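You operate a simulated robot arm through the tools that you are given. There is no shell and no other tool. Be economical: measure what you need, move in short steps, check, and stop when the job is done.

You run a simulated two-armed robot. Do the job below in one go: nothing can be reset, and whatever is moved stays where it is left.

## Task
Hold the green tub on the top of the trestle table steady with one hand, lift the green key out of it with the other and set it down on the top of the trestle table.

It is judged by the outcome, as a careful person would: the job done as asked, and still so three seconds after it is handed in. It fails if anything else is knocked over, pushed out of place, dropped, spilled or broken.

## Robot
Two 6-joint arms with two-finger grippers on one trunk, on a base that drives. Base frame: it is fixed to the floor where the robot stands at the start and does not move with it; the origin is under the middle of the robot, x ahead of it, y to its left, z up; the surface under the hand at the start is at about z = 760. Readings come in mm, rad, newtons and seconds.
The left shoulder is at the start at [30, 178, 963], the right one opposite. With the tool pointing down near the work surface each hand reaches from about 480 to 820 mm from the robot's upright axis, wherever it stands, measured 20 degrees to its own side. Places, roughly: top of the trestle table [600, -100, 800]. Payload 2.54 kg a hand.
Tool frame (each hand has its own): the origin (TCP) lies between the finger pads and is the grasp point; the fingertips stand 30 mm ahead of it; z points along the fingers, y is the line along which they close. The gripper opens to 116 mm. The gripper's body begins 95 mm behind the TCP.
Orientation is that of the tool frame in the base frame, as [roll, pitch, yaw] about the fixed x, y, z axes, in that order (R = Rz(yaw) Ry(pitch) Rx(roll)). With the fingers straight down and closing along the base's y, the tool's x points along the base's -x, its y along +y and its z along -z.

## Interface
- The arms move only by the tool apply_moves. It takes "left_rows", "right_rows" or both (then of equal length, played together; a hand with none holds still); each is text: rows parted by semicolons, each of 7 numbers parted by spaces: the turn, a rotation vector about the tool's x, y, z in rad, then the shift along the tool's x, y, z in mm, then the finger opening in mm, from 0 to 116. In form: wx wy wz dx dy dz jaw; .... A call has 1 to 20 rows; each row shifts and turns the commanded pose from where the row before left it, along the tool's axes as they then stand. Each row takes 0.2 s and may step no farther than 50 mm and 0.15 rad from the row before; otherwise, or with a gripper value out of range, the whole call is refused. A pose out of reach is approached as far as the arm can. The call stops where the force on the tool passes 40 N (or 10 N more than at its start, if that is more) or the arm is blocked; 0.2 s more then pass. Each finger travels about 153 mm/s and halts on what it meets, pressing with about 29 N; the grip force reading is that of the motor and also rises with nothing between the fingers. The clock runs only during rows and for 0.2 s after the last one: add rows that do not move to give the fingers time. The reply holds the time, the measured pose of the TCP, the force on the tool along the base axes, the opening and the grip force, in the units named above and with some noise, with the torque about the TCP (base axes, N m) and any sound that the robot's microphone picked up.
- Cameras (640 x 400 px; columns grow to the right, rows downward): "scene" is now at [37.8, -20.3, 1673.6]; the picture's right is [-0.29, -0.96, 0.00], its down [-0.81, 0.24, -0.54] and it looks along [0.52, -0.16, -0.84] (base axes); focal length 256 px, centre (320, 200). "left" rides on the left gripper at [69, 15, -122] in its tool frame; the picture's right is [-0.21, 0.98, 0.00], its down [-0.83, -0.18, -0.53] and it looks along [-0.52, -0.11, 0.85] (tool axes); focal length 251 px, centre (320, 200). "right" rides on the right gripper at [69, -15, -122] in its tool frame; the picture's right is [0.21, 0.98, 0.00], its down [-0.83, 0.18, -0.53] and it looks along [-0.52, 0.11, 0.85] (tool axes); focal length 251 px, centre (320, 200).
- capture(camera): a new picture of that camera. It takes no simulated time.
- slide_trunk(by): slides the trunk up (or, below 0, down) by that many mm; the arms and the scene camera ride with it, the base frame stays. It gives what a move gives, with no picture.
- drive_base(legs): drives the robot by 1 to 6 legs, each [ahead, left, turn to the left] in mm, mm and rad, along the robot's own axes; the way and the turn of a leg run together, so that a leg with both is an arc; at most 1500 mm and 3.142 rad a leg. The arms and the cameras ride along, it lands a little off, and it stops where it bumps. It gives what a move gives.
- pan_tilt(pan, tilt): turns the head with the scene camera to pan (to the left, within 2.496 rad either way) and tilt (down, from -0.506 to 1.204), counted from straight ahead of the robot. It gives what a move gives.
- locate(camera, pixels): for up to 12 pixels [column, row] of the newest picture of that camera ("zoom" is the newest enlarged one), the place [x, y, z] in the base frame of the surface seen there, good to about 3 mm. It takes no simulated time.
- inspect(camera, box): a new picture of the part [left, top, right, bottom] of that camera's present view, enlarged. It takes no simulated time.
- sign_off(): hands the job in; it is judged then, once.

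Go step by step. Measure first, check grasps and placings, and put right what went wrong. The budget is 80 turns and 62 pictures, counting those below and the enlarged ones. Unless the task says otherwise, let go and move clear before handing in, and close with one line.

The tools are called after ">>>" as name(argument=value, ...) on one line, values as JSON. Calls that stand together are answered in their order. apply_moves: Moves the arms, as the interface text tells. Its arguments: {"type":"object","properties":{"left_rows":{"type":"string"},"right_rows":{"type":"string"}},"required":[]} The other tools are called the same way: slide_trunk (by) slides the trunk up or down; drive_base (legs) drives the base; pan_tilt (pan, tilt) turns the head that bears the scene camera; capture (camera) takes a picture; locate (camera, pixels) gives the place of the surface under pixels of a picture; inspect (camera, box) takes an enlarged picture of a part of a camera's view; sign_off () hands the job in.

At the start:

```text
time: 0.0
left_tcp_pos: [490.6, 133.3, 1091.7]
left_tool_rot: [3.141, 0.001, 3.141]
left_ft_force: [0.5, 0.4, 0.5]
left_moment: [0.02, -0.01, 0.02]
left_opening: 116.2
left_grasp_force: 0.1
right_tcp_pos: [397.0, -249.7, 1097.4]
right_tool_rot: [3.139, 0.0, -3.141]
right_ft_force: [0.1, -0.2, 0.3]
right_moment: [0.02, 0.01, 0.02]
right_opening: 116.1
right_grasp_force: 0.0
trunk travel left (down, up): [-175.0, 365.0]
robot x, y, heading: [1.6, -3.8, -0.004]
head pan, tilt: [-0.293, 1.0]
```

scene: 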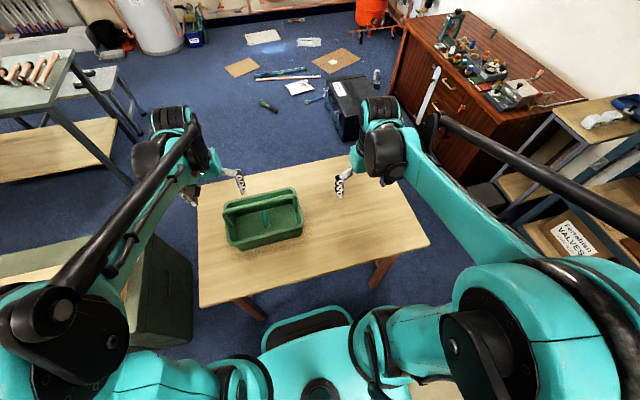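
right: 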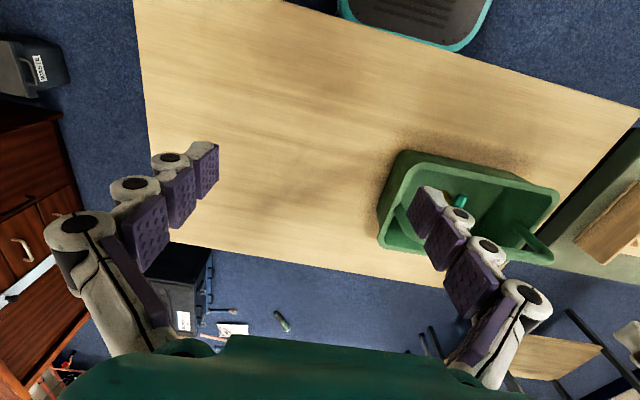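
left: 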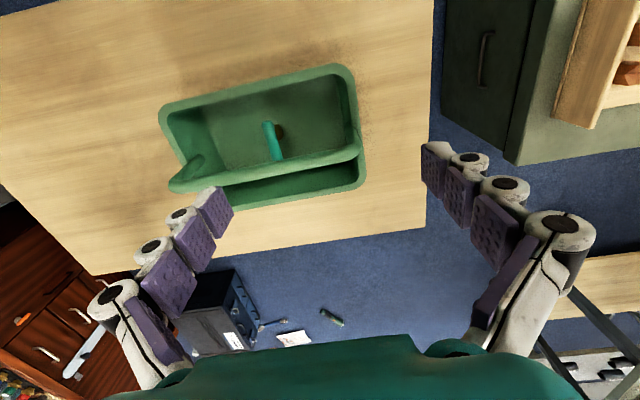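

The scene shows the green tub around (263,218) with a teal-green key near (265,215) inside. I'll enlarge it and measure.

>>> inspect(camera="scene", box=[200, 165, 328, 265])

>>> inspect(camera="left", box=[140, 50, 380, 220])

>>> locate(camera="left", pixels=[[268, 124], [278, 158], [270, 140], [230, 130], [310, 130], [164, 108], [342, 68], [358, 150], [178, 190], [345, 185], [80, 130], [220, 205]])

```text
4.00 times, centred on (264, 215) of scene
```

zoom: 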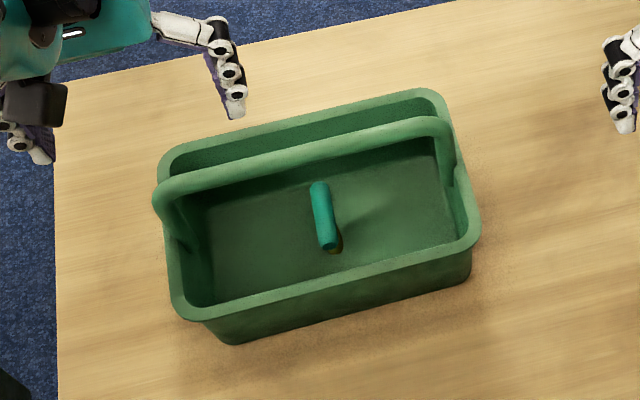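

```text
2.35 times, centred on (260, 135) of left
```

zoom: 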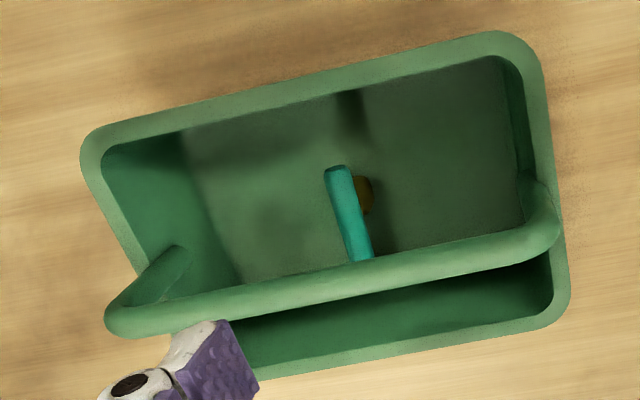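

```text
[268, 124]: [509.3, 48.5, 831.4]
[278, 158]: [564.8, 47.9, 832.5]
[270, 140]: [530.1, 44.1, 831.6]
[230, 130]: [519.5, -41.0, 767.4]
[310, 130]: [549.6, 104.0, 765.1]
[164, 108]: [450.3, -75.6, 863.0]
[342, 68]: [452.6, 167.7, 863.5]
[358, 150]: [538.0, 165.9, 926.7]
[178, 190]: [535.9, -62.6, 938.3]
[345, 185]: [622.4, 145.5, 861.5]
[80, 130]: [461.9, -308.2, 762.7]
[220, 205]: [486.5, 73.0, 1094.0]
```

The key's bar seems to sit at z≈832, with the tub rim at z≈862 and a carry handle up at z≈930. I need to map the handle and the key from the scene side.

>>> inspect(camera="scene", box=[224, 180, 304, 230])

>>> locate(camera="scene", pixels=[[240, 211], [264, 205], [287, 196], [264, 212], [265, 220], [266, 225], [243, 238], [293, 224], [250, 200], [280, 190], [312, 222], [290, 215]])

```text
8.00 times, centred on (264, 205) of scene
```

zoom: 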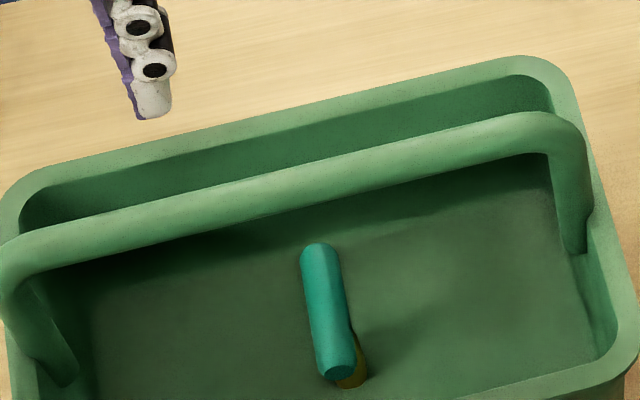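

```text
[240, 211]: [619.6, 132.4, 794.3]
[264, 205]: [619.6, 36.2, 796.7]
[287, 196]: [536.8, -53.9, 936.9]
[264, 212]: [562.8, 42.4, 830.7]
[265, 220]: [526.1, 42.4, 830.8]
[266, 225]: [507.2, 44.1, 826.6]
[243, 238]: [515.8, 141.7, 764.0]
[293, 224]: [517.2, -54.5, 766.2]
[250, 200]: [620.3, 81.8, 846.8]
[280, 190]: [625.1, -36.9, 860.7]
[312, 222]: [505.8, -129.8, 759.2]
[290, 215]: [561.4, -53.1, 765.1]
```

The key's grip bar runs along x (505–572) at y≈44, top z≈831, directly under the tub's bail at x≈537, z≈935. I'll look from the right camera and get exact bail and wall positions.

>>> inspect(camera="right", box=[360, 130, 580, 280])

>>> locate(camera="zoom", pixels=[[290, 190], [300, 215], [450, 300], [60, 300], [100, 90], [540, 190], [120, 200], [480, 270], [520, 340], [330, 120], [230, 240], [300, 200]])

>>> locate(camera="left", pixels=[[276, 168], [300, 162], [330, 155], [300, 158], [300, 167], [230, 178], [250, 88], [248, 92], [277, 133], [278, 128], [355, 100], [340, 100]])

```text
2.67 times, centred on (470, 205) of right
```

zoom: 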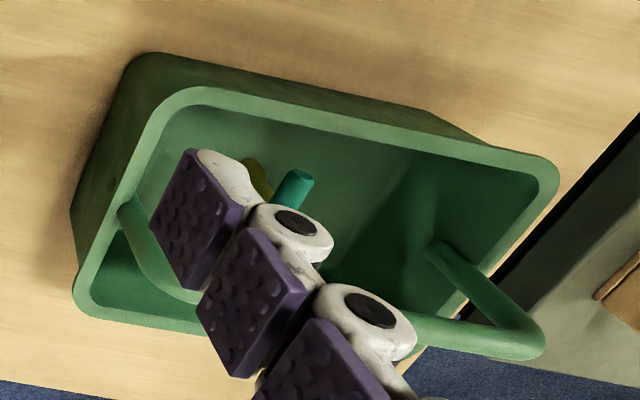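

```text
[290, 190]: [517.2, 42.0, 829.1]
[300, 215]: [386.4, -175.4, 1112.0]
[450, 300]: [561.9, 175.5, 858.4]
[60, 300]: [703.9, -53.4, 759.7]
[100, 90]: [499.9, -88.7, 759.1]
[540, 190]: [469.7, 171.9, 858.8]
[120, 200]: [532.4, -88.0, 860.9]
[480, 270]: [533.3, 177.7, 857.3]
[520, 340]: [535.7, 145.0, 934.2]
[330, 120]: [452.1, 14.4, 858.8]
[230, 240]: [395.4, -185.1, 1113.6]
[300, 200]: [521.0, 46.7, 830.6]
```

```text
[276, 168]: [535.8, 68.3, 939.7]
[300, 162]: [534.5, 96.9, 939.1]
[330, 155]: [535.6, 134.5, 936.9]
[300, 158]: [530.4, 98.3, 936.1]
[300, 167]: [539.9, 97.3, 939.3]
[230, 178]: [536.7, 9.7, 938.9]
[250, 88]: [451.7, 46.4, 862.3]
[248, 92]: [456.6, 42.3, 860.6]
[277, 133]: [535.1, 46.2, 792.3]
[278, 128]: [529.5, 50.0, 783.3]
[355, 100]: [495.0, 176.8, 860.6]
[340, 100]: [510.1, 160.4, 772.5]
```

The bail is a round bar at x≈536, top z≈939, spanning y −70…165, and the rim is at z≈861. The left hand will hold the bail near y≈130, closing along x, so I'll turn it 90° and bring it above the bail first.

>>> apply_moves(left_rows="0 0 0.1309 0 0 0 116;0 0 0.1309 0 0 0 116;0 0 0.1309 0 0 0 116;0 0 0.1309 0 0 0 116;0 0 0.1309 0 0 0 116;0 0 0.1309 0 0 0 116;0 0 0.1309 0 0 0 116;0 0 0.1309 0 0 0 116;0 0 0.1309 0 0 0 116;0 0 0.1309 0 0 0 116;0 0 0.1309 0 0 0 116;0 0 0.1309 0 0 0 116;0 0 0 -1 23 20 116;0 0 0 -1 22 30 116;0 0 0 0 0 20 116")

>>> capture(camera="scene")

>>> capture(camera="left")

```text
time: 3.2
left_tcp_pos: [534.6, 130.8, 1022.3]
left_tool_rot: [-3.141, -0.001, 1.571]
left_ft_force: [0.1, -0.1, -0.4]
left_moment: [-0.02, 0.04, 0.05]
left_opening: 116.0
left_grasp_force: 0.0
right_tcp_pos: [397.2, -249.6, 1098.3]
right_tool_rot: [3.141, -0.001, -3.141]
right_ft_force: [-1.0, 1.1, 0.5]
right_moment: [-0.01, 0.0, -0.01]
right_opening: 116.0
right_grasp_force: 0.0
trunk travel left (down, up): [-175.0, 365.0]
robot x, y, heading: [-2.3, 1.4, -0.002]
head pan, tilt: [-0.293, 1.0]
```

```text
54 pictures are left
```

scene: 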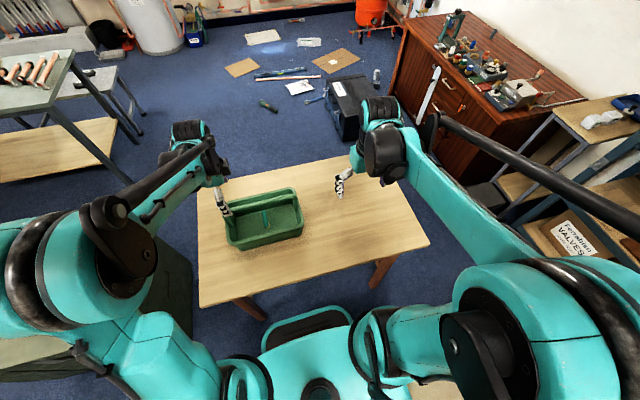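

```text
53 pictures are left
```

left: 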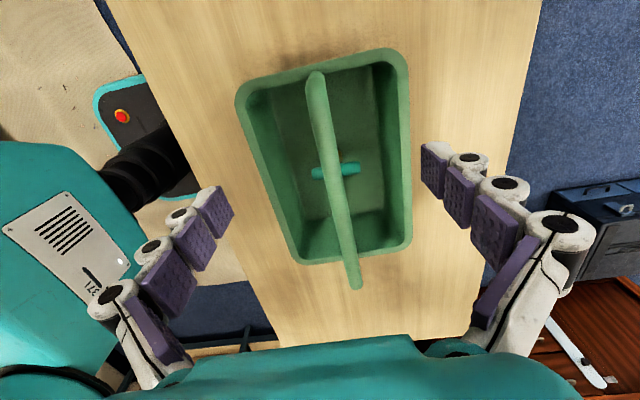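

The left hand is above the bail; the bail runs from (316,80) to (355,285) in the left picture. I'll measure the bail's edges here and the key from this side view.

>>> locate(camera="left", pixels=[[336, 230], [344, 230], [351, 230], [340, 250], [348, 250], [356, 250], [325, 120], [318, 172], [312, 172], [354, 168], [360, 168], [354, 275]])

>>> inspect(camera="left", box=[270, 130, 400, 220])

```text
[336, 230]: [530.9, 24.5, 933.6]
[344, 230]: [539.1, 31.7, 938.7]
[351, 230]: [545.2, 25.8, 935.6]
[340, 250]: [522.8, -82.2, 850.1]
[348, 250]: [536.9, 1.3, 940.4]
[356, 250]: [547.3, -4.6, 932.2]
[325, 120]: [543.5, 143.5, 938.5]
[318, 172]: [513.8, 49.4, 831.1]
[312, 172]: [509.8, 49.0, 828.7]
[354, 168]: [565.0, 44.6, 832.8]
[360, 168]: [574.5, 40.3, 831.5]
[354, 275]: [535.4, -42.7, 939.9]
```

```text
4.44 times, centred on (335, 175) of left
```

zoom: 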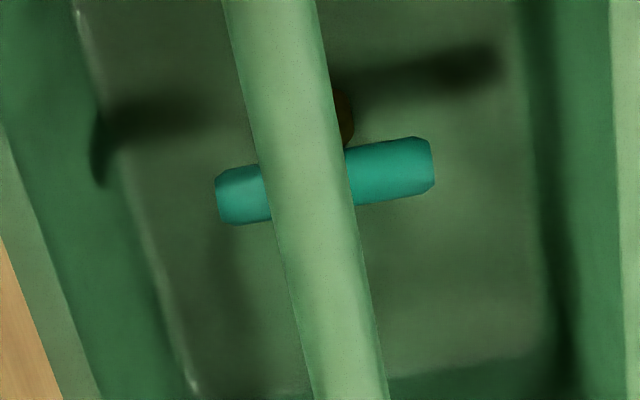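

I need the bail centre near y≈130, so I'll sample across it at rows 125–140.

>>> locate(camera="left", pixels=[[314, 130], [318, 130], [323, 130], [328, 130], [332, 130], [312, 115], [316, 115], [320, 115], [325, 115], [329, 115], [316, 80], [317, 95]])

>>> locate(camera="zoom", pixels=[[225, 185], [245, 170], [245, 218], [380, 150], [380, 200], [425, 165], [345, 110], [405, 143], [405, 195], [110, 160]])

```text
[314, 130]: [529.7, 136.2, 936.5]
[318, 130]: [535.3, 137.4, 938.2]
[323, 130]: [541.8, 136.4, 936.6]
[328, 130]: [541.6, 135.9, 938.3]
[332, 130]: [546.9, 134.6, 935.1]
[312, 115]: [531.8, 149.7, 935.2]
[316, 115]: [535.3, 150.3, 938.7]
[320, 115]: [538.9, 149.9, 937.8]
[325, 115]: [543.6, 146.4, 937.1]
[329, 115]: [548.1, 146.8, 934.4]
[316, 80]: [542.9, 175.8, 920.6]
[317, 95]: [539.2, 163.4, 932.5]
```

```text
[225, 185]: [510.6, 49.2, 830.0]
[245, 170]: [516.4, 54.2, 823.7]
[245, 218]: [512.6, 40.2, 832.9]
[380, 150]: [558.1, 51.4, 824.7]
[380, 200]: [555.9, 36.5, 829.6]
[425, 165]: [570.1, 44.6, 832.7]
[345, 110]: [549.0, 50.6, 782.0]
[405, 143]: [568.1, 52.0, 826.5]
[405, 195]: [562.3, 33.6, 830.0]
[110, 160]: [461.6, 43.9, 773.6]
```

The bail is centred at x≈538.5 near y≈137, about 20 mm thick. I'll lower the left hand over it and close.

>>> apply_moves(left_rows="0 0 0 6 4 0 116;0 0 0 0 0 30 116;0 0 0 0 0 30 116;0 0 0 0 0 20 116;0 0 0 0 0 15 116;0 0 0 0 0 0 116")

>>> capture(camera="left")

```text
time: 4.6
left_tcp_pos: [540.0, 137.0, 928.5]
left_tool_rot: [-3.141, 0.0, 1.571]
left_ft_force: [-0.5, 0.4, -0.4]
left_moment: [-0.04, 0.02, -0.02]
left_opening: 116.1
left_grasp_force: 0.0
right_tcp_pos: [397.7, -249.5, 1096.6]
right_tool_rot: [3.141, -0.001, 3.141]
right_ft_force: [-0.1, -0.7, 0.4]
right_moment: [0.01, -0.01, 0.0]
right_opening: 115.9
right_grasp_force: 0.1
trunk travel left (down, up): [-175.0, 365.0]
robot x, y, heading: [-0.4, -0.2, 0.003]
head pan, tilt: [-0.293, 1.0]
```

```text
51 pictures are left
```

left: 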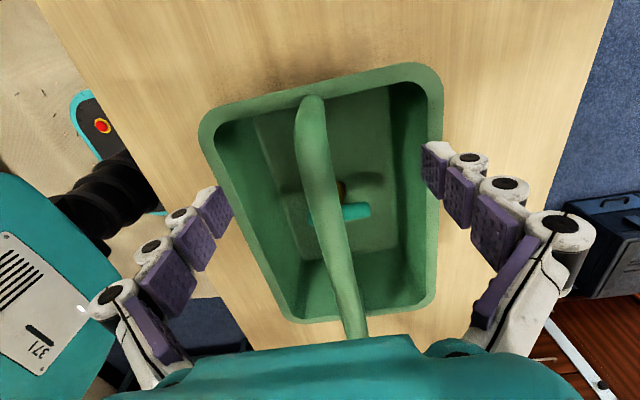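

The left fingers straddle the bail evenly. Before closing I'll bring the right hand to a pre-grasp on the robot's side of the bail, to test reach. It will be tilted so the fingers slope forward under the bail.

>>> apply_moves(right_rows="0 0 0 -12 42 0 60;0 0 0 -12 42 0 60;0 0 0 -12 42 0 60;0 0 0 -12 42 0 60;0 0 0 -12 42 0 60;0 0 0 -12 42 0 60;0 0 0 -13 42.5 0 60;0 -0.1 0 0 0 0 60;0 -0.1 0 0 0 0 60;0 -0.1 0 0 0 0 60;0 0 0.05 0 0 0 60;0 0 0 0 0 0 60")

>>> capture(camera="scene")

>>> capture(camera="right")

```text
time: 7.2
left_tcp_pos: [540.3, 136.7, 927.2]
left_tool_rot: [-3.141, -0.001, 1.572]
left_ft_force: [-1.0, -0.1, 0.1]
left_moment: [-0.02, -0.02, -0.01]
left_opening: 116.1
left_grasp_force: 0.1
right_tcp_pos: [481.0, 45.2, 1099.2]
right_tool_rot: [3.126, 0.3, 3.09]
right_ft_force: [-0.3, 0.8, 0.7]
right_moment: [-0.01, -0.01, 0.02]
right_opening: 60.0
right_grasp_force: 0.0
trunk travel left (down, up): [-175.0, 365.0]
robot x, y, heading: [2.0, -1.6, -0.003]
head pan, tilt: [-0.293, 1.0]
```

```text
50 pictures are left
```

scene: 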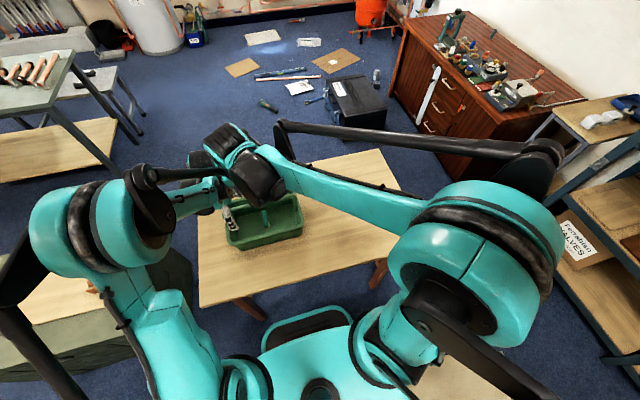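

```text
49 pictures are left
```

right: 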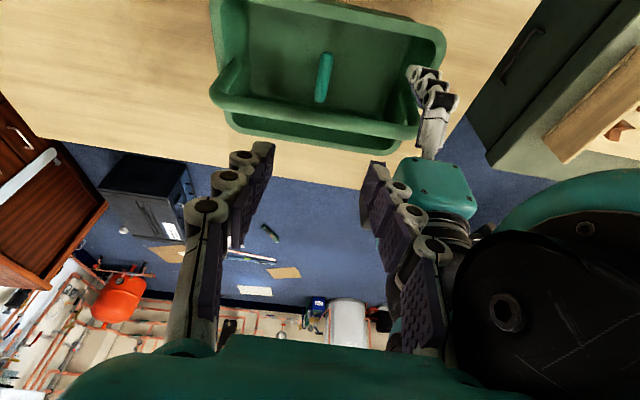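

Reach holds so far, but the left wrist is close (teal block at (435,190), black link at (510,300) in the right picture). I'll measure those gaps.

>>> locate(camera="right", pixels=[[405, 175], [435, 170], [470, 200], [440, 205], [460, 250], [470, 290], [520, 200], [460, 350], [415, 75], [440, 100], [420, 140], [510, 320]])

```text
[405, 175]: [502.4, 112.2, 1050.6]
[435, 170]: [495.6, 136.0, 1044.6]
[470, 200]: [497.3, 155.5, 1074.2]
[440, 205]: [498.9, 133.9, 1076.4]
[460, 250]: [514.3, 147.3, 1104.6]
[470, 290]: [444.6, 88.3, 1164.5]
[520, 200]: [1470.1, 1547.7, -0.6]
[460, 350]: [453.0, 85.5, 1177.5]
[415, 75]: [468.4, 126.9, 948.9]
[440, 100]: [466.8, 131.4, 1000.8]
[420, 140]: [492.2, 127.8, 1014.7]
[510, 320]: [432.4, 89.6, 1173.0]
```

A left-arm link sits at about y≈88, z≈1165, too near where the right wrist will go. I'll lean the left hand outward (toward +y) about the bail by 0.6 rad, so its wrist swings away.

>>> apply_moves(left_rows="0 -0.1 0 0 0 0 116;0 -0.1 0 0 0 0 116;0 -0.1 0 0 0 0 116;0 -0.1 0 0 0 0 116;0 -0.1 0 0 0 0 116;0 -0.1 0 0 0 0 116;0 0 0 0 0 0 116")

>>> capture(camera="right")

>>> capture(camera="left")

```text
time: 8.8
left_tcp_pos: [539.5, 137.4, 927.8]
left_tool_rot: [3.141, 0.6, 1.571]
left_ft_force: [0.1, -0.4, -0.1]
left_moment: [0.05, -0.03, -0.01]
left_opening: 116.0
left_grasp_force: 0.1
right_tcp_pos: [480.5, 44.3, 1099.0]
right_tool_rot: [3.127, 0.3, 3.089]
right_ft_force: [-0.1, -0.4, 0.0]
right_moment: [-0.01, -0.01, 0.02]
right_opening: 60.3
right_grasp_force: 0.0
trunk travel left (down, up): [-175.0, 365.0]
robot x, y, heading: [2.7, 3.1, 0.0]
head pan, tilt: [-0.293, 1.0]
```

```text
48 pictures are left
```

right: 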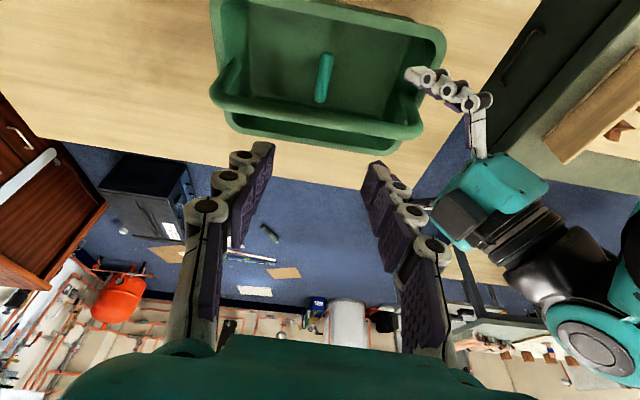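

```text
47 pictures are left
```

left: 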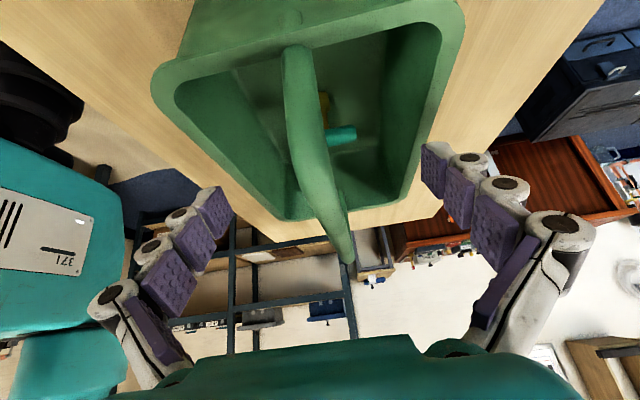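

The left wrist is now well clear. Closing the left hand on the bail gradually.

>>> apply_moves(left_rows="0 0 0 0 0 0 80;0 0 0 0 0 0 50;0 0 0 0 0 0 34;0 0 0 0 0 0 26;0 0 0 0 0 0 20;0 0 0 0 0 0 14;0 0 0 0 0 0 10;0 0 0 0 0 0 10")

>>> capture(camera="left")

>>> locate(camera="right", pixels=[[322, 60], [320, 95], [324, 78], [316, 80], [331, 80], [240, 98], [330, 112], [390, 50]])

```text
time: 10.6
left_tcp_pos: [538.6, 136.9, 925.9]
left_tool_rot: [3.141, 0.599, 1.572]
left_ft_force: [0.4, -0.3, -0.4]
left_moment: [0.0, 0.01, -0.03]
left_opening: 16.2
left_grasp_force: 29.5
right_tcp_pos: [481.5, 43.9, 1098.0]
right_tool_rot: [3.124, 0.301, 3.089]
right_ft_force: [-0.3, -1.4, 0.8]
right_moment: [0.0, 0.01, -0.01]
right_opening: 59.9
right_grasp_force: 0.1
trunk travel left (down, up): [-175.0, 365.0]
robot x, y, heading: [-2.4, 1.1, -0.002]
head pan, tilt: [-0.293, 1.0]
```

```text
46 pictures are left
```

left: 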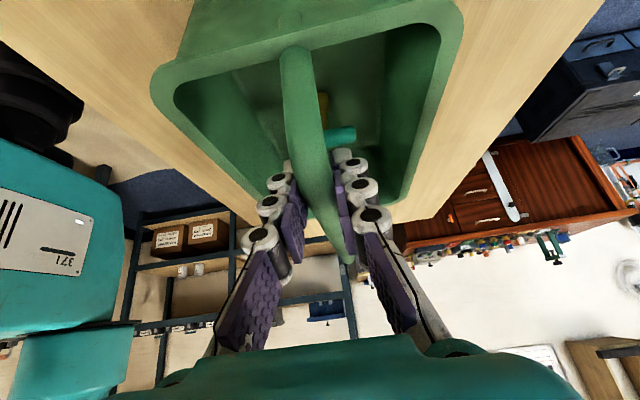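

```text
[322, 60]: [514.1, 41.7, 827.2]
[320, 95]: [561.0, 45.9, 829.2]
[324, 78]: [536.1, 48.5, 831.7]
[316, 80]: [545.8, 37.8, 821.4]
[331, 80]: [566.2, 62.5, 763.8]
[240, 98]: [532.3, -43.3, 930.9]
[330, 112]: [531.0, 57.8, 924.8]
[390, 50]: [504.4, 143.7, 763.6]
```

The bail is gripped (16 mm opening, 29 N) and the tub hasn't moved. Now lowering the right hand to the pre-grasp above the tub.

>>> apply_moves(right_rows="0 0 0 12 0 40 60;0 0 0 12 0 40 60;0 0 0 12 0 39 60;0 0 0 0 0 0 60")

>>> capture(camera="right")

>>> capture(camera="scene")

```text
time: 11.6
left_tcp_pos: [539.6, 137.5, 927.6]
left_tool_rot: [-3.141, 0.599, 1.572]
left_ft_force: [-1.0, -0.6, -0.4]
left_moment: [0.09, -0.02, 0.04]
left_opening: 16.0
left_grasp_force: 28.7
right_tcp_pos: [482.6, 46.8, 972.8]
right_tool_rot: [3.127, 0.301, 3.088]
right_ft_force: [0.6, 0.2, 0.3]
right_moment: [-0.01, 0.0, -0.01]
right_opening: 60.0
right_grasp_force: 0.0
trunk travel left (down, up): [-175.0, 365.0]
robot x, y, heading: [2.3, -1.1, -0.0]
head pan, tilt: [-0.293, 1.0]
```

```text
45 pictures are left
```

right: 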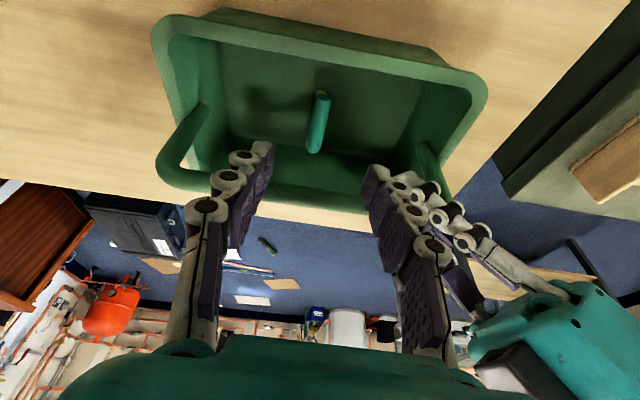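

```text
44 pictures are left
```

scene: 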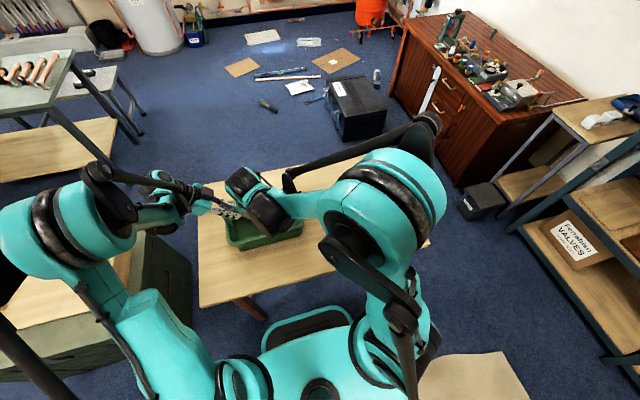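

The key bar shows at (318,122), nicely between the right fingers. Refining its position from this view.

>>> locate(camera="right", pixels=[[321, 96], [321, 105], [318, 120], [315, 140], [313, 148], [313, 120], [323, 120], [200, 110], [172, 160], [425, 150], [310, 40], [310, 65]])

>>> inspect(camera="right", box=[240, 70, 400, 170])

```text
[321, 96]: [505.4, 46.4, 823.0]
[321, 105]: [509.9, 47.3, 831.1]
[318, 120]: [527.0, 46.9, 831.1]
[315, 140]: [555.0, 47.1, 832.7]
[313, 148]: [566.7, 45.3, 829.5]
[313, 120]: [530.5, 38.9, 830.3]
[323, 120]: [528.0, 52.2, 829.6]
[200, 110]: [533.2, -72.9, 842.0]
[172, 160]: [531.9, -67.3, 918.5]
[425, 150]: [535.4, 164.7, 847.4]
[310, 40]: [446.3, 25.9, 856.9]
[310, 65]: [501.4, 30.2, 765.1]
```

```text
4.00 times, centred on (320, 120) of right
```

zoom: 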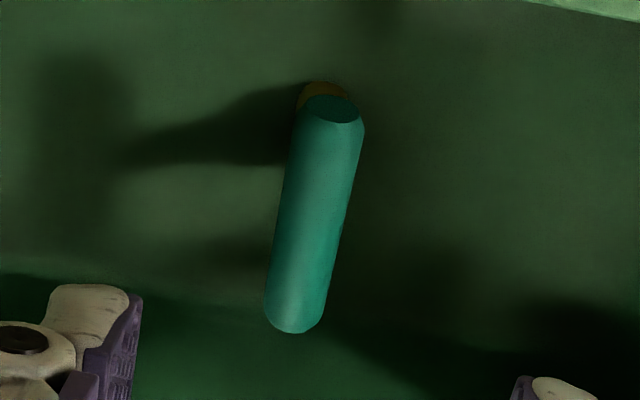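

The key bar is centred at y≈46, x 507–570, top z≈831. Advancing 150 mm along the tilted finger direction to grasp at about (527,46,829).

>>> apply_moves(right_rows="0 0 0 0 0 30 56;0 0 0 0 0 30 56;0 0 0 0 0 30 56;0 0 0 0 0 25 56;0 0 0 0 0 20 56;0 0 0 0 0 15 56;0 0 0 0 0 0 56")

>>> capture(camera="right")

>>> capture(camera="left")

```text
time: 13.2
left_tcp_pos: [539.0, 136.9, 927.0]
left_tool_rot: [3.139, 0.599, 1.572]
left_ft_force: [0.0, -0.7, -0.3]
left_moment: [-0.08, -0.02, -0.01]
left_opening: 16.1
left_grasp_force: 29.0
right_tcp_pos: [527.8, 46.5, 829.6]
right_tool_rot: [3.127, 0.301, 3.089]
right_ft_force: [-0.6, -0.2, 0.4]
right_moment: [0.02, 0.03, 0.01]
right_opening: 56.1
right_grasp_force: 0.1
trunk travel left (down, up): [-175.0, 365.0]
robot x, y, heading: [0.1, 1.4, 0.001]
head pan, tilt: [-0.293, 1.0]
```

```text
42 pictures are left
```

right: 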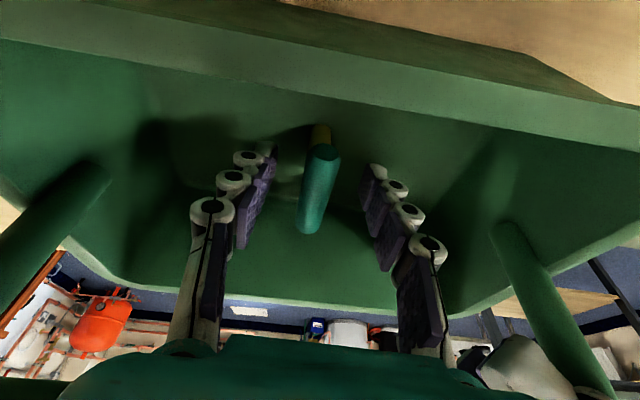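

```text
41 pictures are left
```

left: 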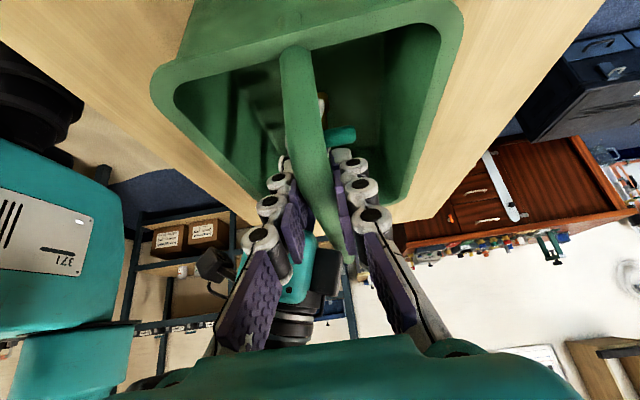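

The fingers straddle the bar at (318,190). A brass part is visible at (321,135); I'll look closer before gripping.

>>> inspect(camera="right", box=[230, 100, 410, 260])

>>> locate(camera="right", pixels=[[321, 127], [321, 135], [321, 148], [322, 155], [312, 190], [330, 190], [310, 225], [245, 200], [395, 215]])

```text
2.50 times, centred on (320, 180) of right
```

zoom: 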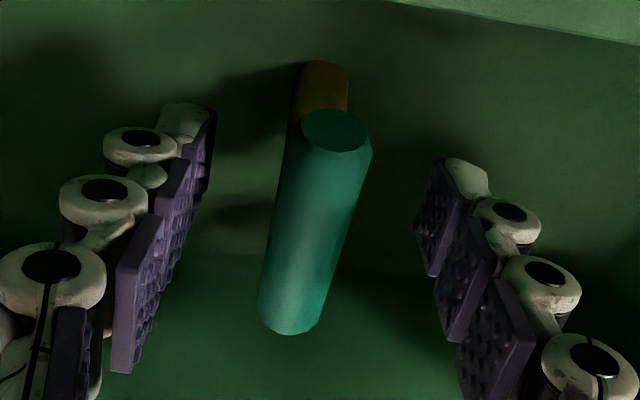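

```text
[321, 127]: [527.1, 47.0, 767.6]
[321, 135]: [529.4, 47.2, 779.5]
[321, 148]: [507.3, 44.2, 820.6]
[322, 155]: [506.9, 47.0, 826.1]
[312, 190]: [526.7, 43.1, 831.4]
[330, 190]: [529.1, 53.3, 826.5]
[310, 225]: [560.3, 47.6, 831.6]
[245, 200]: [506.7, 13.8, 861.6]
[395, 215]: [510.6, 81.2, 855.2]
```

It's a T-shaped key with its brass stem standing under the bar's middle. Closing the right hand on the bar.

>>> apply_moves(right_rows="0 0 0 0 0 0 40;0 0 0 0 0 0 28;0 0 0 0 0 0 20;0 0 0 0 0 0 14;0 0 0 0 0 0 8;0 0 0 0 0 0 6;0 0 0 0 0 0 6")

>>> inspect(camera="right", box=[230, 100, 410, 260])

```text
time: 14.8
left_tcp_pos: [540.5, 137.4, 927.6]
left_tool_rot: [-3.14, 0.599, 1.572]
left_ft_force: [0.0, 0.7, 0.7]
left_moment: [0.04, 0.0, -0.04]
left_opening: 16.3
left_grasp_force: 29.3
right_tcp_pos: [528.0, 46.2, 829.4]
right_tool_rot: [3.126, 0.299, 3.089]
right_ft_force: [0.4, 0.1, -1.2]
right_moment: [0.0, -0.01, -0.02]
right_opening: 19.4
right_grasp_force: 28.9
trunk travel left (down, up): [-175.0, 365.0]
robot x, y, heading: [-2.4, 0.6, 0.002]
head pan, tilt: [-0.293, 1.0]
```

```text
2.50 times, centred on (320, 180) of right
```

zoom: 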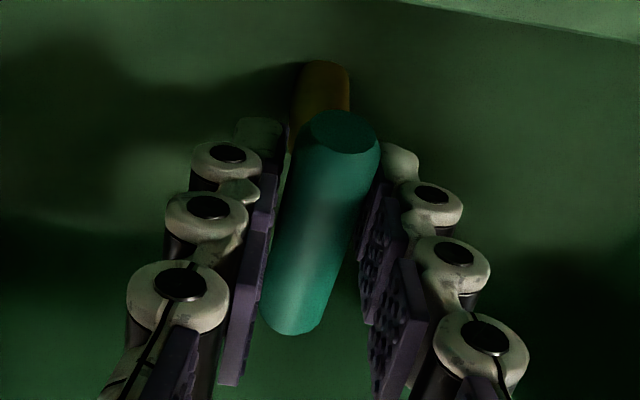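

The key is gripped at 19.4 mm with 29 N. Lifting straight up in small steps, watching the force in case it's stuck.

>>> apply_moves(right_rows="0 0 0 -1.5 0 -4.8 6;0 0 0 -1.5 0 -4.8 6;0 0 0 -3 0 -9.6 6;0 0 0 0 0 0 6")

>>> inspect(camera="right", box=[230, 100, 410, 260])

>>> inspect(camera="left", box=[150, 0, 470, 240])

```text
time: 15.8
left_tcp_pos: [540.1, 138.5, 926.9]
left_tool_rot: [3.139, 0.599, 1.57]
left_ft_force: [-0.8, 0.7, 0.3]
left_moment: [0.04, -0.01, -0.01]
left_opening: 16.2
left_grasp_force: 29.1
right_tcp_pos: [526.3, 47.0, 851.0]
right_tool_rot: [3.126, 0.3, 3.088]
right_ft_force: [-0.2, -0.7, -0.6]
right_moment: [-0.01, -0.01, 0.01]
right_opening: 19.9
right_grasp_force: 28.9
trunk travel left (down, up): [-175.0, 365.0]
robot x, y, heading: [1.5, -3.2, -0.001]
head pan, tilt: [-0.293, 1.0]
```

```text
2.50 times, centred on (320, 180) of right
```

zoom: 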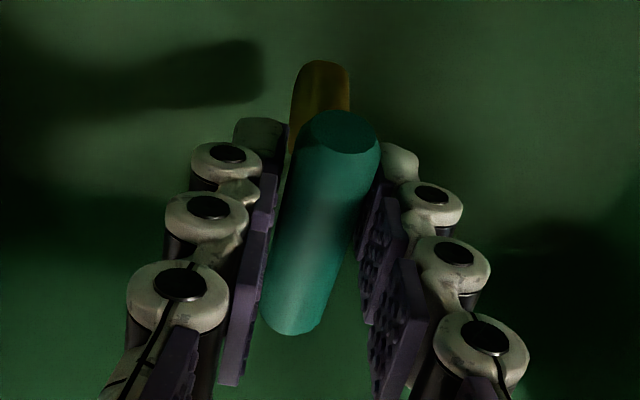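

```text
1.67 times, centred on (310, 120) of left
```

zoom: 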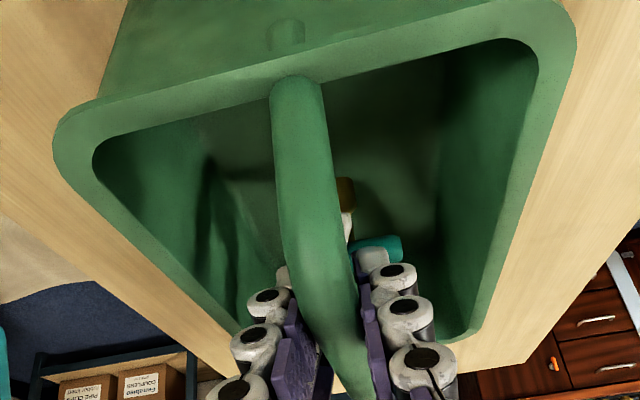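

The key came free and is raised 21 mm. Next I'll bring it back 30 mm, up 45 mm, back 26 mm, then tilt slightly, so that it passes between the front wall and the bail.

>>> apply_moves(right_rows="0 0 0 14.35 0 -4.45 6;0 0 0 14.35 0 -4.45 6;0 0 0 -4.4 0 -14.3 6;0 0 0 -4.4 0 -14.3 6;0 0 0 -4.4 0 -14.3 6;0 0 0 0 0 0 6")

>>> capture(camera="right")

>>> inspect(camera="left", box=[150, 0, 470, 240])

```text
time: 17.2
left_tcp_pos: [539.5, 136.7, 927.1]
left_tool_rot: [3.141, 0.597, 1.57]
left_ft_force: [-0.1, -0.2, -0.4]
left_moment: [-0.02, 0.01, -0.05]
left_opening: 16.3
left_grasp_force: 28.6
right_tcp_pos: [498.1, 47.4, 895.3]
right_tool_rot: [3.127, 0.3, 3.089]
right_ft_force: [-0.7, -0.3, -1.5]
right_moment: [-0.01, -0.02, -0.01]
right_opening: 19.9
right_grasp_force: 28.7
trunk travel left (down, up): [-175.0, 365.0]
robot x, y, heading: [-0.2, 0.5, 0.0]
head pan, tilt: [-0.293, 1.0]
```

```text
36 pictures are left
```

right: 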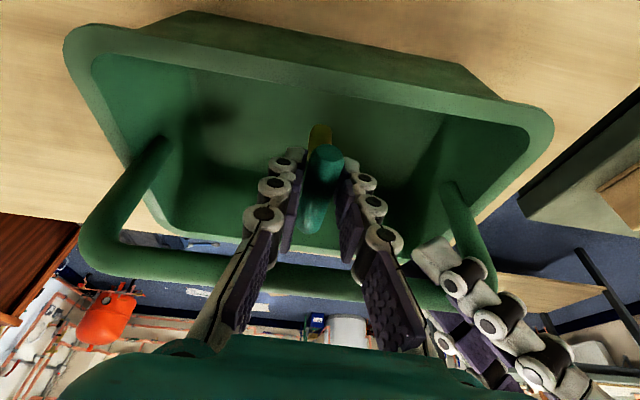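

```text
1.67 times, centred on (310, 120) of left
```

zoom: 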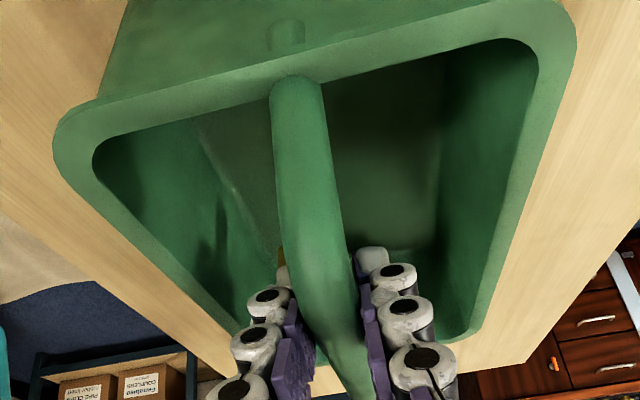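

The key is clear of the floor and the forces are near zero. Continuing back 27 mm and tilting the front of the bar down by 0.2 rad.

>>> apply_moves(right_rows="0 0 0 12.9 0 -4 6;0 0 0 12.9 0 -4 6;0 -0.1 0 0 0 0 6;0 -0.1 0 0 0 0 6;0 0 0 0 0 0 6")

>>> capture(camera="right")

>>> capture(camera="left")

```text
time: 18.4
left_tcp_pos: [539.4, 136.1, 927.4]
left_tool_rot: [3.14, 0.598, 1.571]
left_ft_force: [-0.5, -0.6, -0.7]
left_moment: [0.01, 0.03, -0.01]
left_opening: 16.3
left_grasp_force: 29.0
right_tcp_pos: [470.2, 49.6, 895.7]
right_tool_rot: [3.127, 0.501, 3.086]
right_ft_force: [-0.4, -0.3, -1.3]
right_moment: [-0.02, 0.0, -0.01]
right_opening: 19.9
right_grasp_force: 28.6
trunk travel left (down, up): [-175.0, 365.0]
robot x, y, heading: [-1.2, 1.0, 0.003]
head pan, tilt: [-0.293, 1.0]
```

```text
34 pictures are left
```

right: 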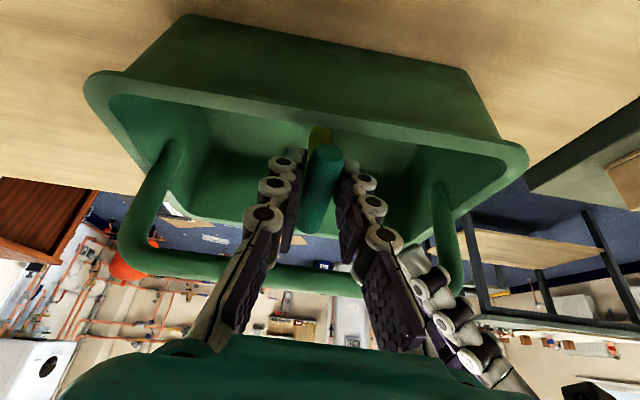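

```text
33 pictures are left
```

left: 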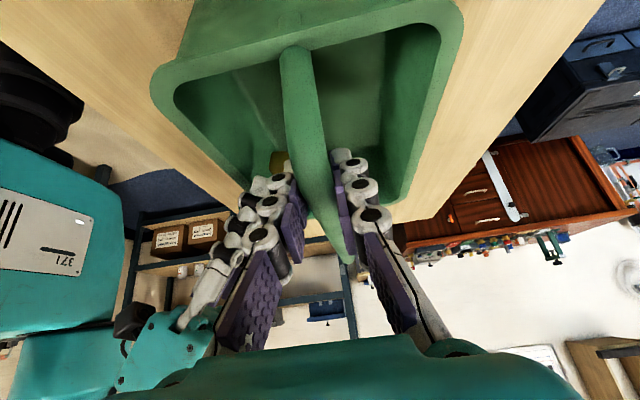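

There's clearance on both sides: stem against front wall, bar against bail. Raising straight up 60 mm, then checking.

>>> apply_moves(right_rows="0 0 0 -4.8 0 -8.8 6;0 0 0 -4.8 0 -8.8 6;0 0 0 -4.8 0 -8.8 6;0 0 0 -4.8 0 -8.8 6;0 0 0 -4.8 0 -8.8 6;0 0 0 -4.8 0 -8.8 6;0 0 0 0 0 0 6")

>>> capture(camera="right")

>>> capture(camera="left")

```text
time: 20.0
left_tcp_pos: [539.5, 136.7, 926.0]
left_tool_rot: [3.141, 0.599, 1.571]
left_ft_force: [-0.8, -0.1, -0.2]
left_moment: [-0.02, -0.05, 0.08]
left_opening: 16.3
left_grasp_force: 29.4
right_tcp_pos: [470.6, 48.4, 956.5]
right_tool_rot: [3.126, 0.499, 3.086]
right_ft_force: [0.8, -0.2, 0.1]
right_moment: [0.0, 0.01, 0.0]
right_opening: 19.9
right_grasp_force: 29.1
trunk travel left (down, up): [-175.0, 365.0]
robot x, y, heading: [0.5, 2.9, -0.001]
head pan, tilt: [-0.293, 1.0]
```

```text
32 pictures are left
```

right: 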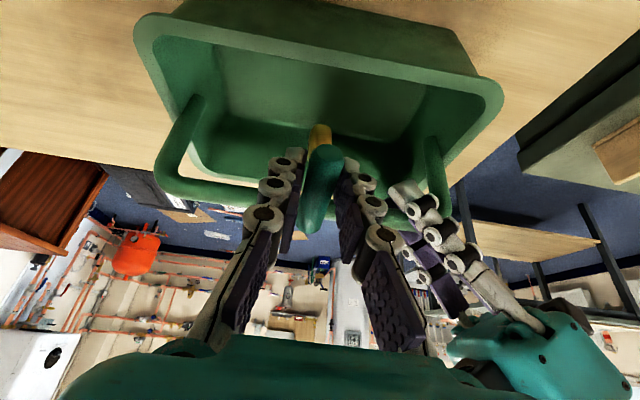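

```text
31 pictures are left
```

left: 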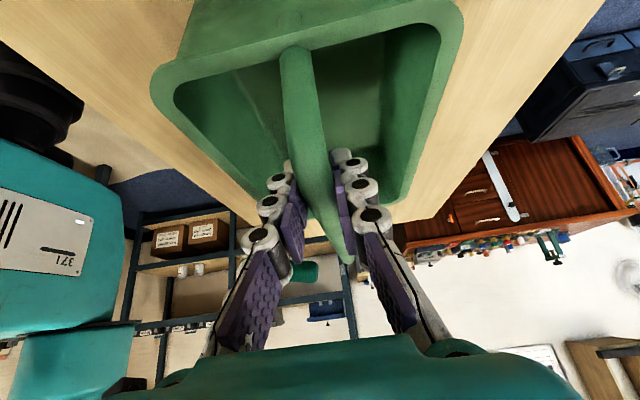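

The key is fully out of the tub and the left hand still holds it steady. Raising 40 mm more, then carrying the key to the right, clear of the tub.

>>> apply_moves(right_rows="0 0 0 -9.6 0 -17.6 6;0 0 0 -9.6 0 -17.6 6;0 0 0 0 -40 0 6;0 0 0 0 -40 0 6;0 0 0 0 -40 0 6;0 0 0 0 -40 0 6;0 0 0 0 -40 0 6;0 0 0 0 -40 0 6;0 0 0 0 -40 0 6;0 0.1 0 0 0 0 6;0 0.1 0 0 0 0 6;0 0 0 0 0 0 6")

>>> capture(camera="scene")

>>> capture(camera="right")

```text
time: 22.6
left_tcp_pos: [539.6, 136.7, 927.1]
left_tool_rot: [3.141, 0.597, 1.57]
left_ft_force: [0.1, -0.1, -0.1]
left_moment: [-0.13, -0.05, 0.07]
left_opening: 16.2
left_grasp_force: 29.3
right_tcp_pos: [455.8, -232.8, 990.8]
right_tool_rot: [3.126, 0.299, 3.089]
right_ft_force: [0.3, 0.2, -1.2]
right_moment: [0.0, 0.05, 0.0]
right_opening: 20.1
right_grasp_force: 29.0
trunk travel left (down, up): [-175.0, 365.0]
robot x, y, heading: [-1.9, 5.3, 0.005]
head pan, tilt: [-0.293, 1.0]
```

```text
30 pictures are left
```

scene: 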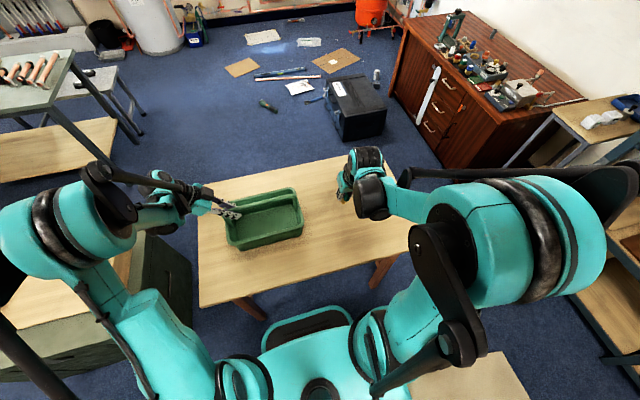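

```text
29 pictures are left
```

right: 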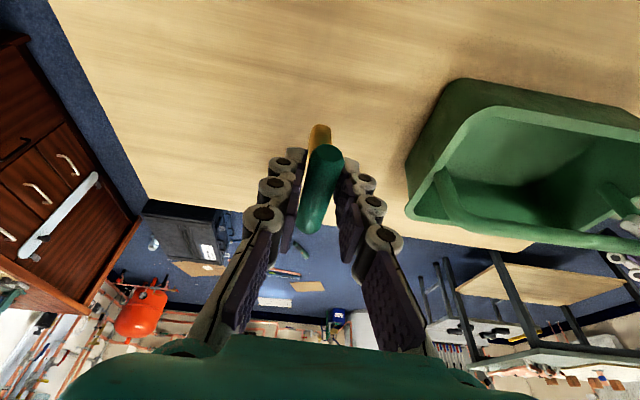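

The key is over clear table to the right of the tub. Moving forward and down to about 20 mm above the table, and checking the table height.

>>> locate(camera="right", pixels=[[300, 110], [250, 150], [230, 180], [390, 180], [320, 30], [320, 130], [318, 220], [322, 152]])

>>> apply_moves(right_rows="0 0 0 -4 0 26.7 6;0 0 0 -4 0 26.7 6;0 0 0 -4 0 26.7 6;0 0 0 -4 0 26.7 6;0 0 0 -4 0 26.7 6;0 0 0 -3.7 0 26.5 6;0 0 0 0 0 0 6")

>>> capture(camera="right")

>>> inspect(camera="left", box=[220, 160, 400, 300])

```text
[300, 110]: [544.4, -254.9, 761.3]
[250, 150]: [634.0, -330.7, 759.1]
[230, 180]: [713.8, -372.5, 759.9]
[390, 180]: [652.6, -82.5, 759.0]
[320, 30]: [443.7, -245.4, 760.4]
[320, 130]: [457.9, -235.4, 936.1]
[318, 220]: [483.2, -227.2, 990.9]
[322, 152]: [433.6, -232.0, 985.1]
```

```text
time: 24.2
left_tcp_pos: [540.6, 137.5, 926.7]
left_tool_rot: [-3.141, 0.6, 1.571]
left_ft_force: [0.5, 0.4, 0.8]
left_moment: [-0.12, 0.01, -0.05]
left_opening: 16.2
left_grasp_force: 28.9
right_tcp_pos: [526.1, -233.0, 845.4]
right_tool_rot: [3.127, 0.299, 3.091]
right_ft_force: [0.6, -0.7, -1.2]
right_moment: [0.02, 0.01, -0.01]
right_opening: 20.0
right_grasp_force: 28.9
trunk travel left (down, up): [-175.0, 365.0]
robot x, y, heading: [-1.5, -5.7, 0.001]
head pan, tilt: [-0.293, 1.0]
```

```text
28 pictures are left
```

right: 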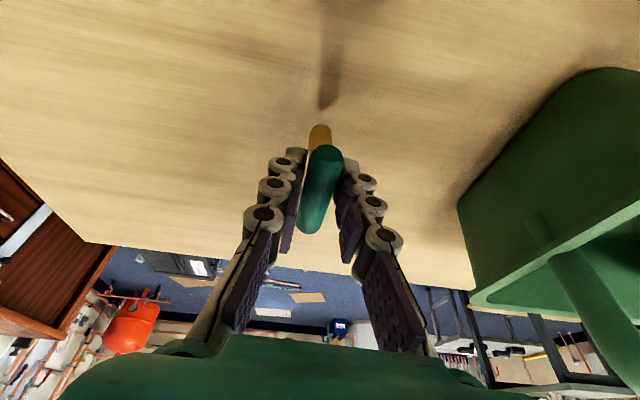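

```text
2.86 times, centred on (310, 230) of left
```

zoom: 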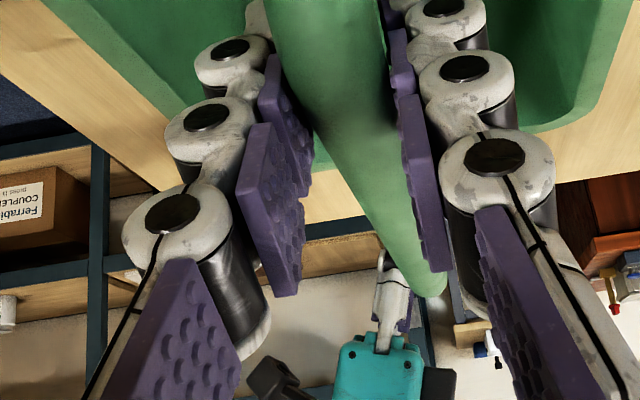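

The key's hold is unchanged, and table z is ≈760, so contact should come at TCP z≈824. Lowering 17 mm, then by small steps watching the force.

>>> apply_moves(right_rows="0 0 0 1.8 0 5.7 6;0 0 0 1.8 0 5.7 6;0 0 0 1.5 0 4.8 6;0 0 0 0 0 0 6")

>>> inspect(camera="right", box=[240, 80, 400, 240])

```text
time: 25.2
left_tcp_pos: [539.7, 136.5, 926.1]
left_tool_rot: [3.139, 0.597, 1.571]
left_ft_force: [-0.3, 0.1, 0.1]
left_moment: [-0.01, 0.01, -0.07]
left_opening: 16.4
left_grasp_force: 29.1
right_tcp_pos: [526.3, -233.9, 827.9]
right_tool_rot: [3.126, 0.299, 3.089]
right_ft_force: [0.1, 0.2, -1.0]
right_moment: [-0.04, 0.03, -0.02]
right_opening: 20.0
right_grasp_force: 29.0
trunk travel left (down, up): [-175.0, 365.0]
robot x, y, heading: [-1.1, -0.8, 0.004]
head pan, tilt: [-0.293, 1.0]
```

```text
2.50 times, centred on (320, 160) of right
```

zoom: 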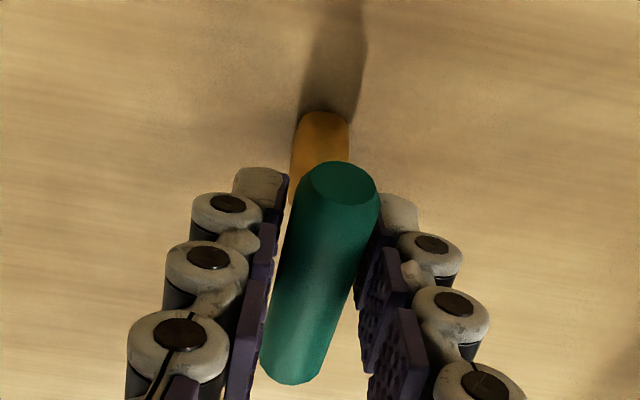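

The stem's foot almost meets its shadow at (325,110), and there is no contact force yet. Stepping down 2 mm.

>>> apply_moves(right_rows="0 0 0 0.3 0 0.95 6;0 0 0 0.3 0 0.95 6;0 0 0 0 0 0 6")

```text
time: 26.0
left_tcp_pos: [539.8, 136.6, 926.7]
left_tool_rot: [-3.141, 0.599, 1.572]
left_ft_force: [-0.3, 0.1, 0.3]
left_moment: [0.04, 0.04, -0.06]
left_opening: 16.2
left_grasp_force: 29.2
right_tcp_pos: [526.6, -233.9, 825.5]
right_tool_rot: [3.126, 0.3, 3.09]
right_ft_force: [0.5, 0.6, -0.5]
right_moment: [-0.02, -0.01, 0.01]
right_opening: 20.2
right_grasp_force: 29.2
trunk travel left (down, up): [-175.0, 365.0]
robot x, y, heading: [0.6, -1.5, 0.002]
head pan, tilt: [-0.293, 1.0]
```

No contact yet; another 1 mm.

>>> apply_moves(right_rows="0 0 0 0.3 0 0.95 6;0 0 0 0 0 0 6")

```text
time: 26.6
left_tcp_pos: [539.8, 138.0, 926.3]
left_tool_rot: [3.141, 0.598, 1.571]
left_ft_force: [0.0, 0.5, -1.3]
left_moment: [0.05, 0.0, -0.07]
left_opening: 16.2
left_grasp_force: 28.7
right_tcp_pos: [526.3, -232.9, 825.6]
right_tool_rot: [3.127, 0.297, 3.09]
right_ft_force: [-0.7, -0.5, -0.6]
right_moment: [0.02, 0.01, -0.02]
right_opening: 19.6
right_grasp_force: 29.2
trunk travel left (down, up): [-175.0, 365.0]
robot x, y, heading: [-2.1, 1.8, 0.001]
head pan, tilt: [-0.293, 1.0]
```

>>> apply_moves(right_rows="0 0 0 0.3 0 0.95 6;0 0 0 0 0 0 6")

>>> inspect(camera="right", box=[240, 80, 400, 240])

```text
time: 27.2
left_tcp_pos: [539.3, 138.0, 927.8]
left_tool_rot: [3.141, 0.597, 1.571]
left_ft_force: [-0.2, 0.2, -0.7]
left_moment: [0.27, 0.01, -0.01]
left_opening: 16.3
left_grasp_force: 29.4
right_tcp_pos: [527.3, -234.0, 826.5]
right_tool_rot: [3.124, 0.3, 3.089]
right_ft_force: [0.7, -1.4, 13.6]
right_moment: [-0.02, -0.24, -0.03]
right_opening: 19.9
right_grasp_force: 28.7
trunk travel left (down, up): [-175.0, 365.0]
robot x, y, heading: [0.7, 1.0, 0.0]
head pan, tilt: [-0.293, 1.0]
```

```text
2.50 times, centred on (320, 160) of right
```

zoom: 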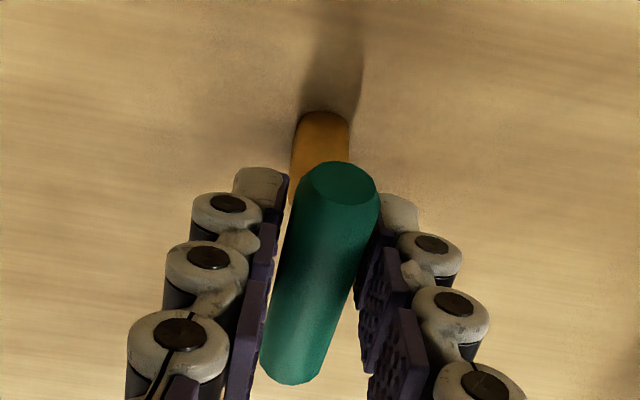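

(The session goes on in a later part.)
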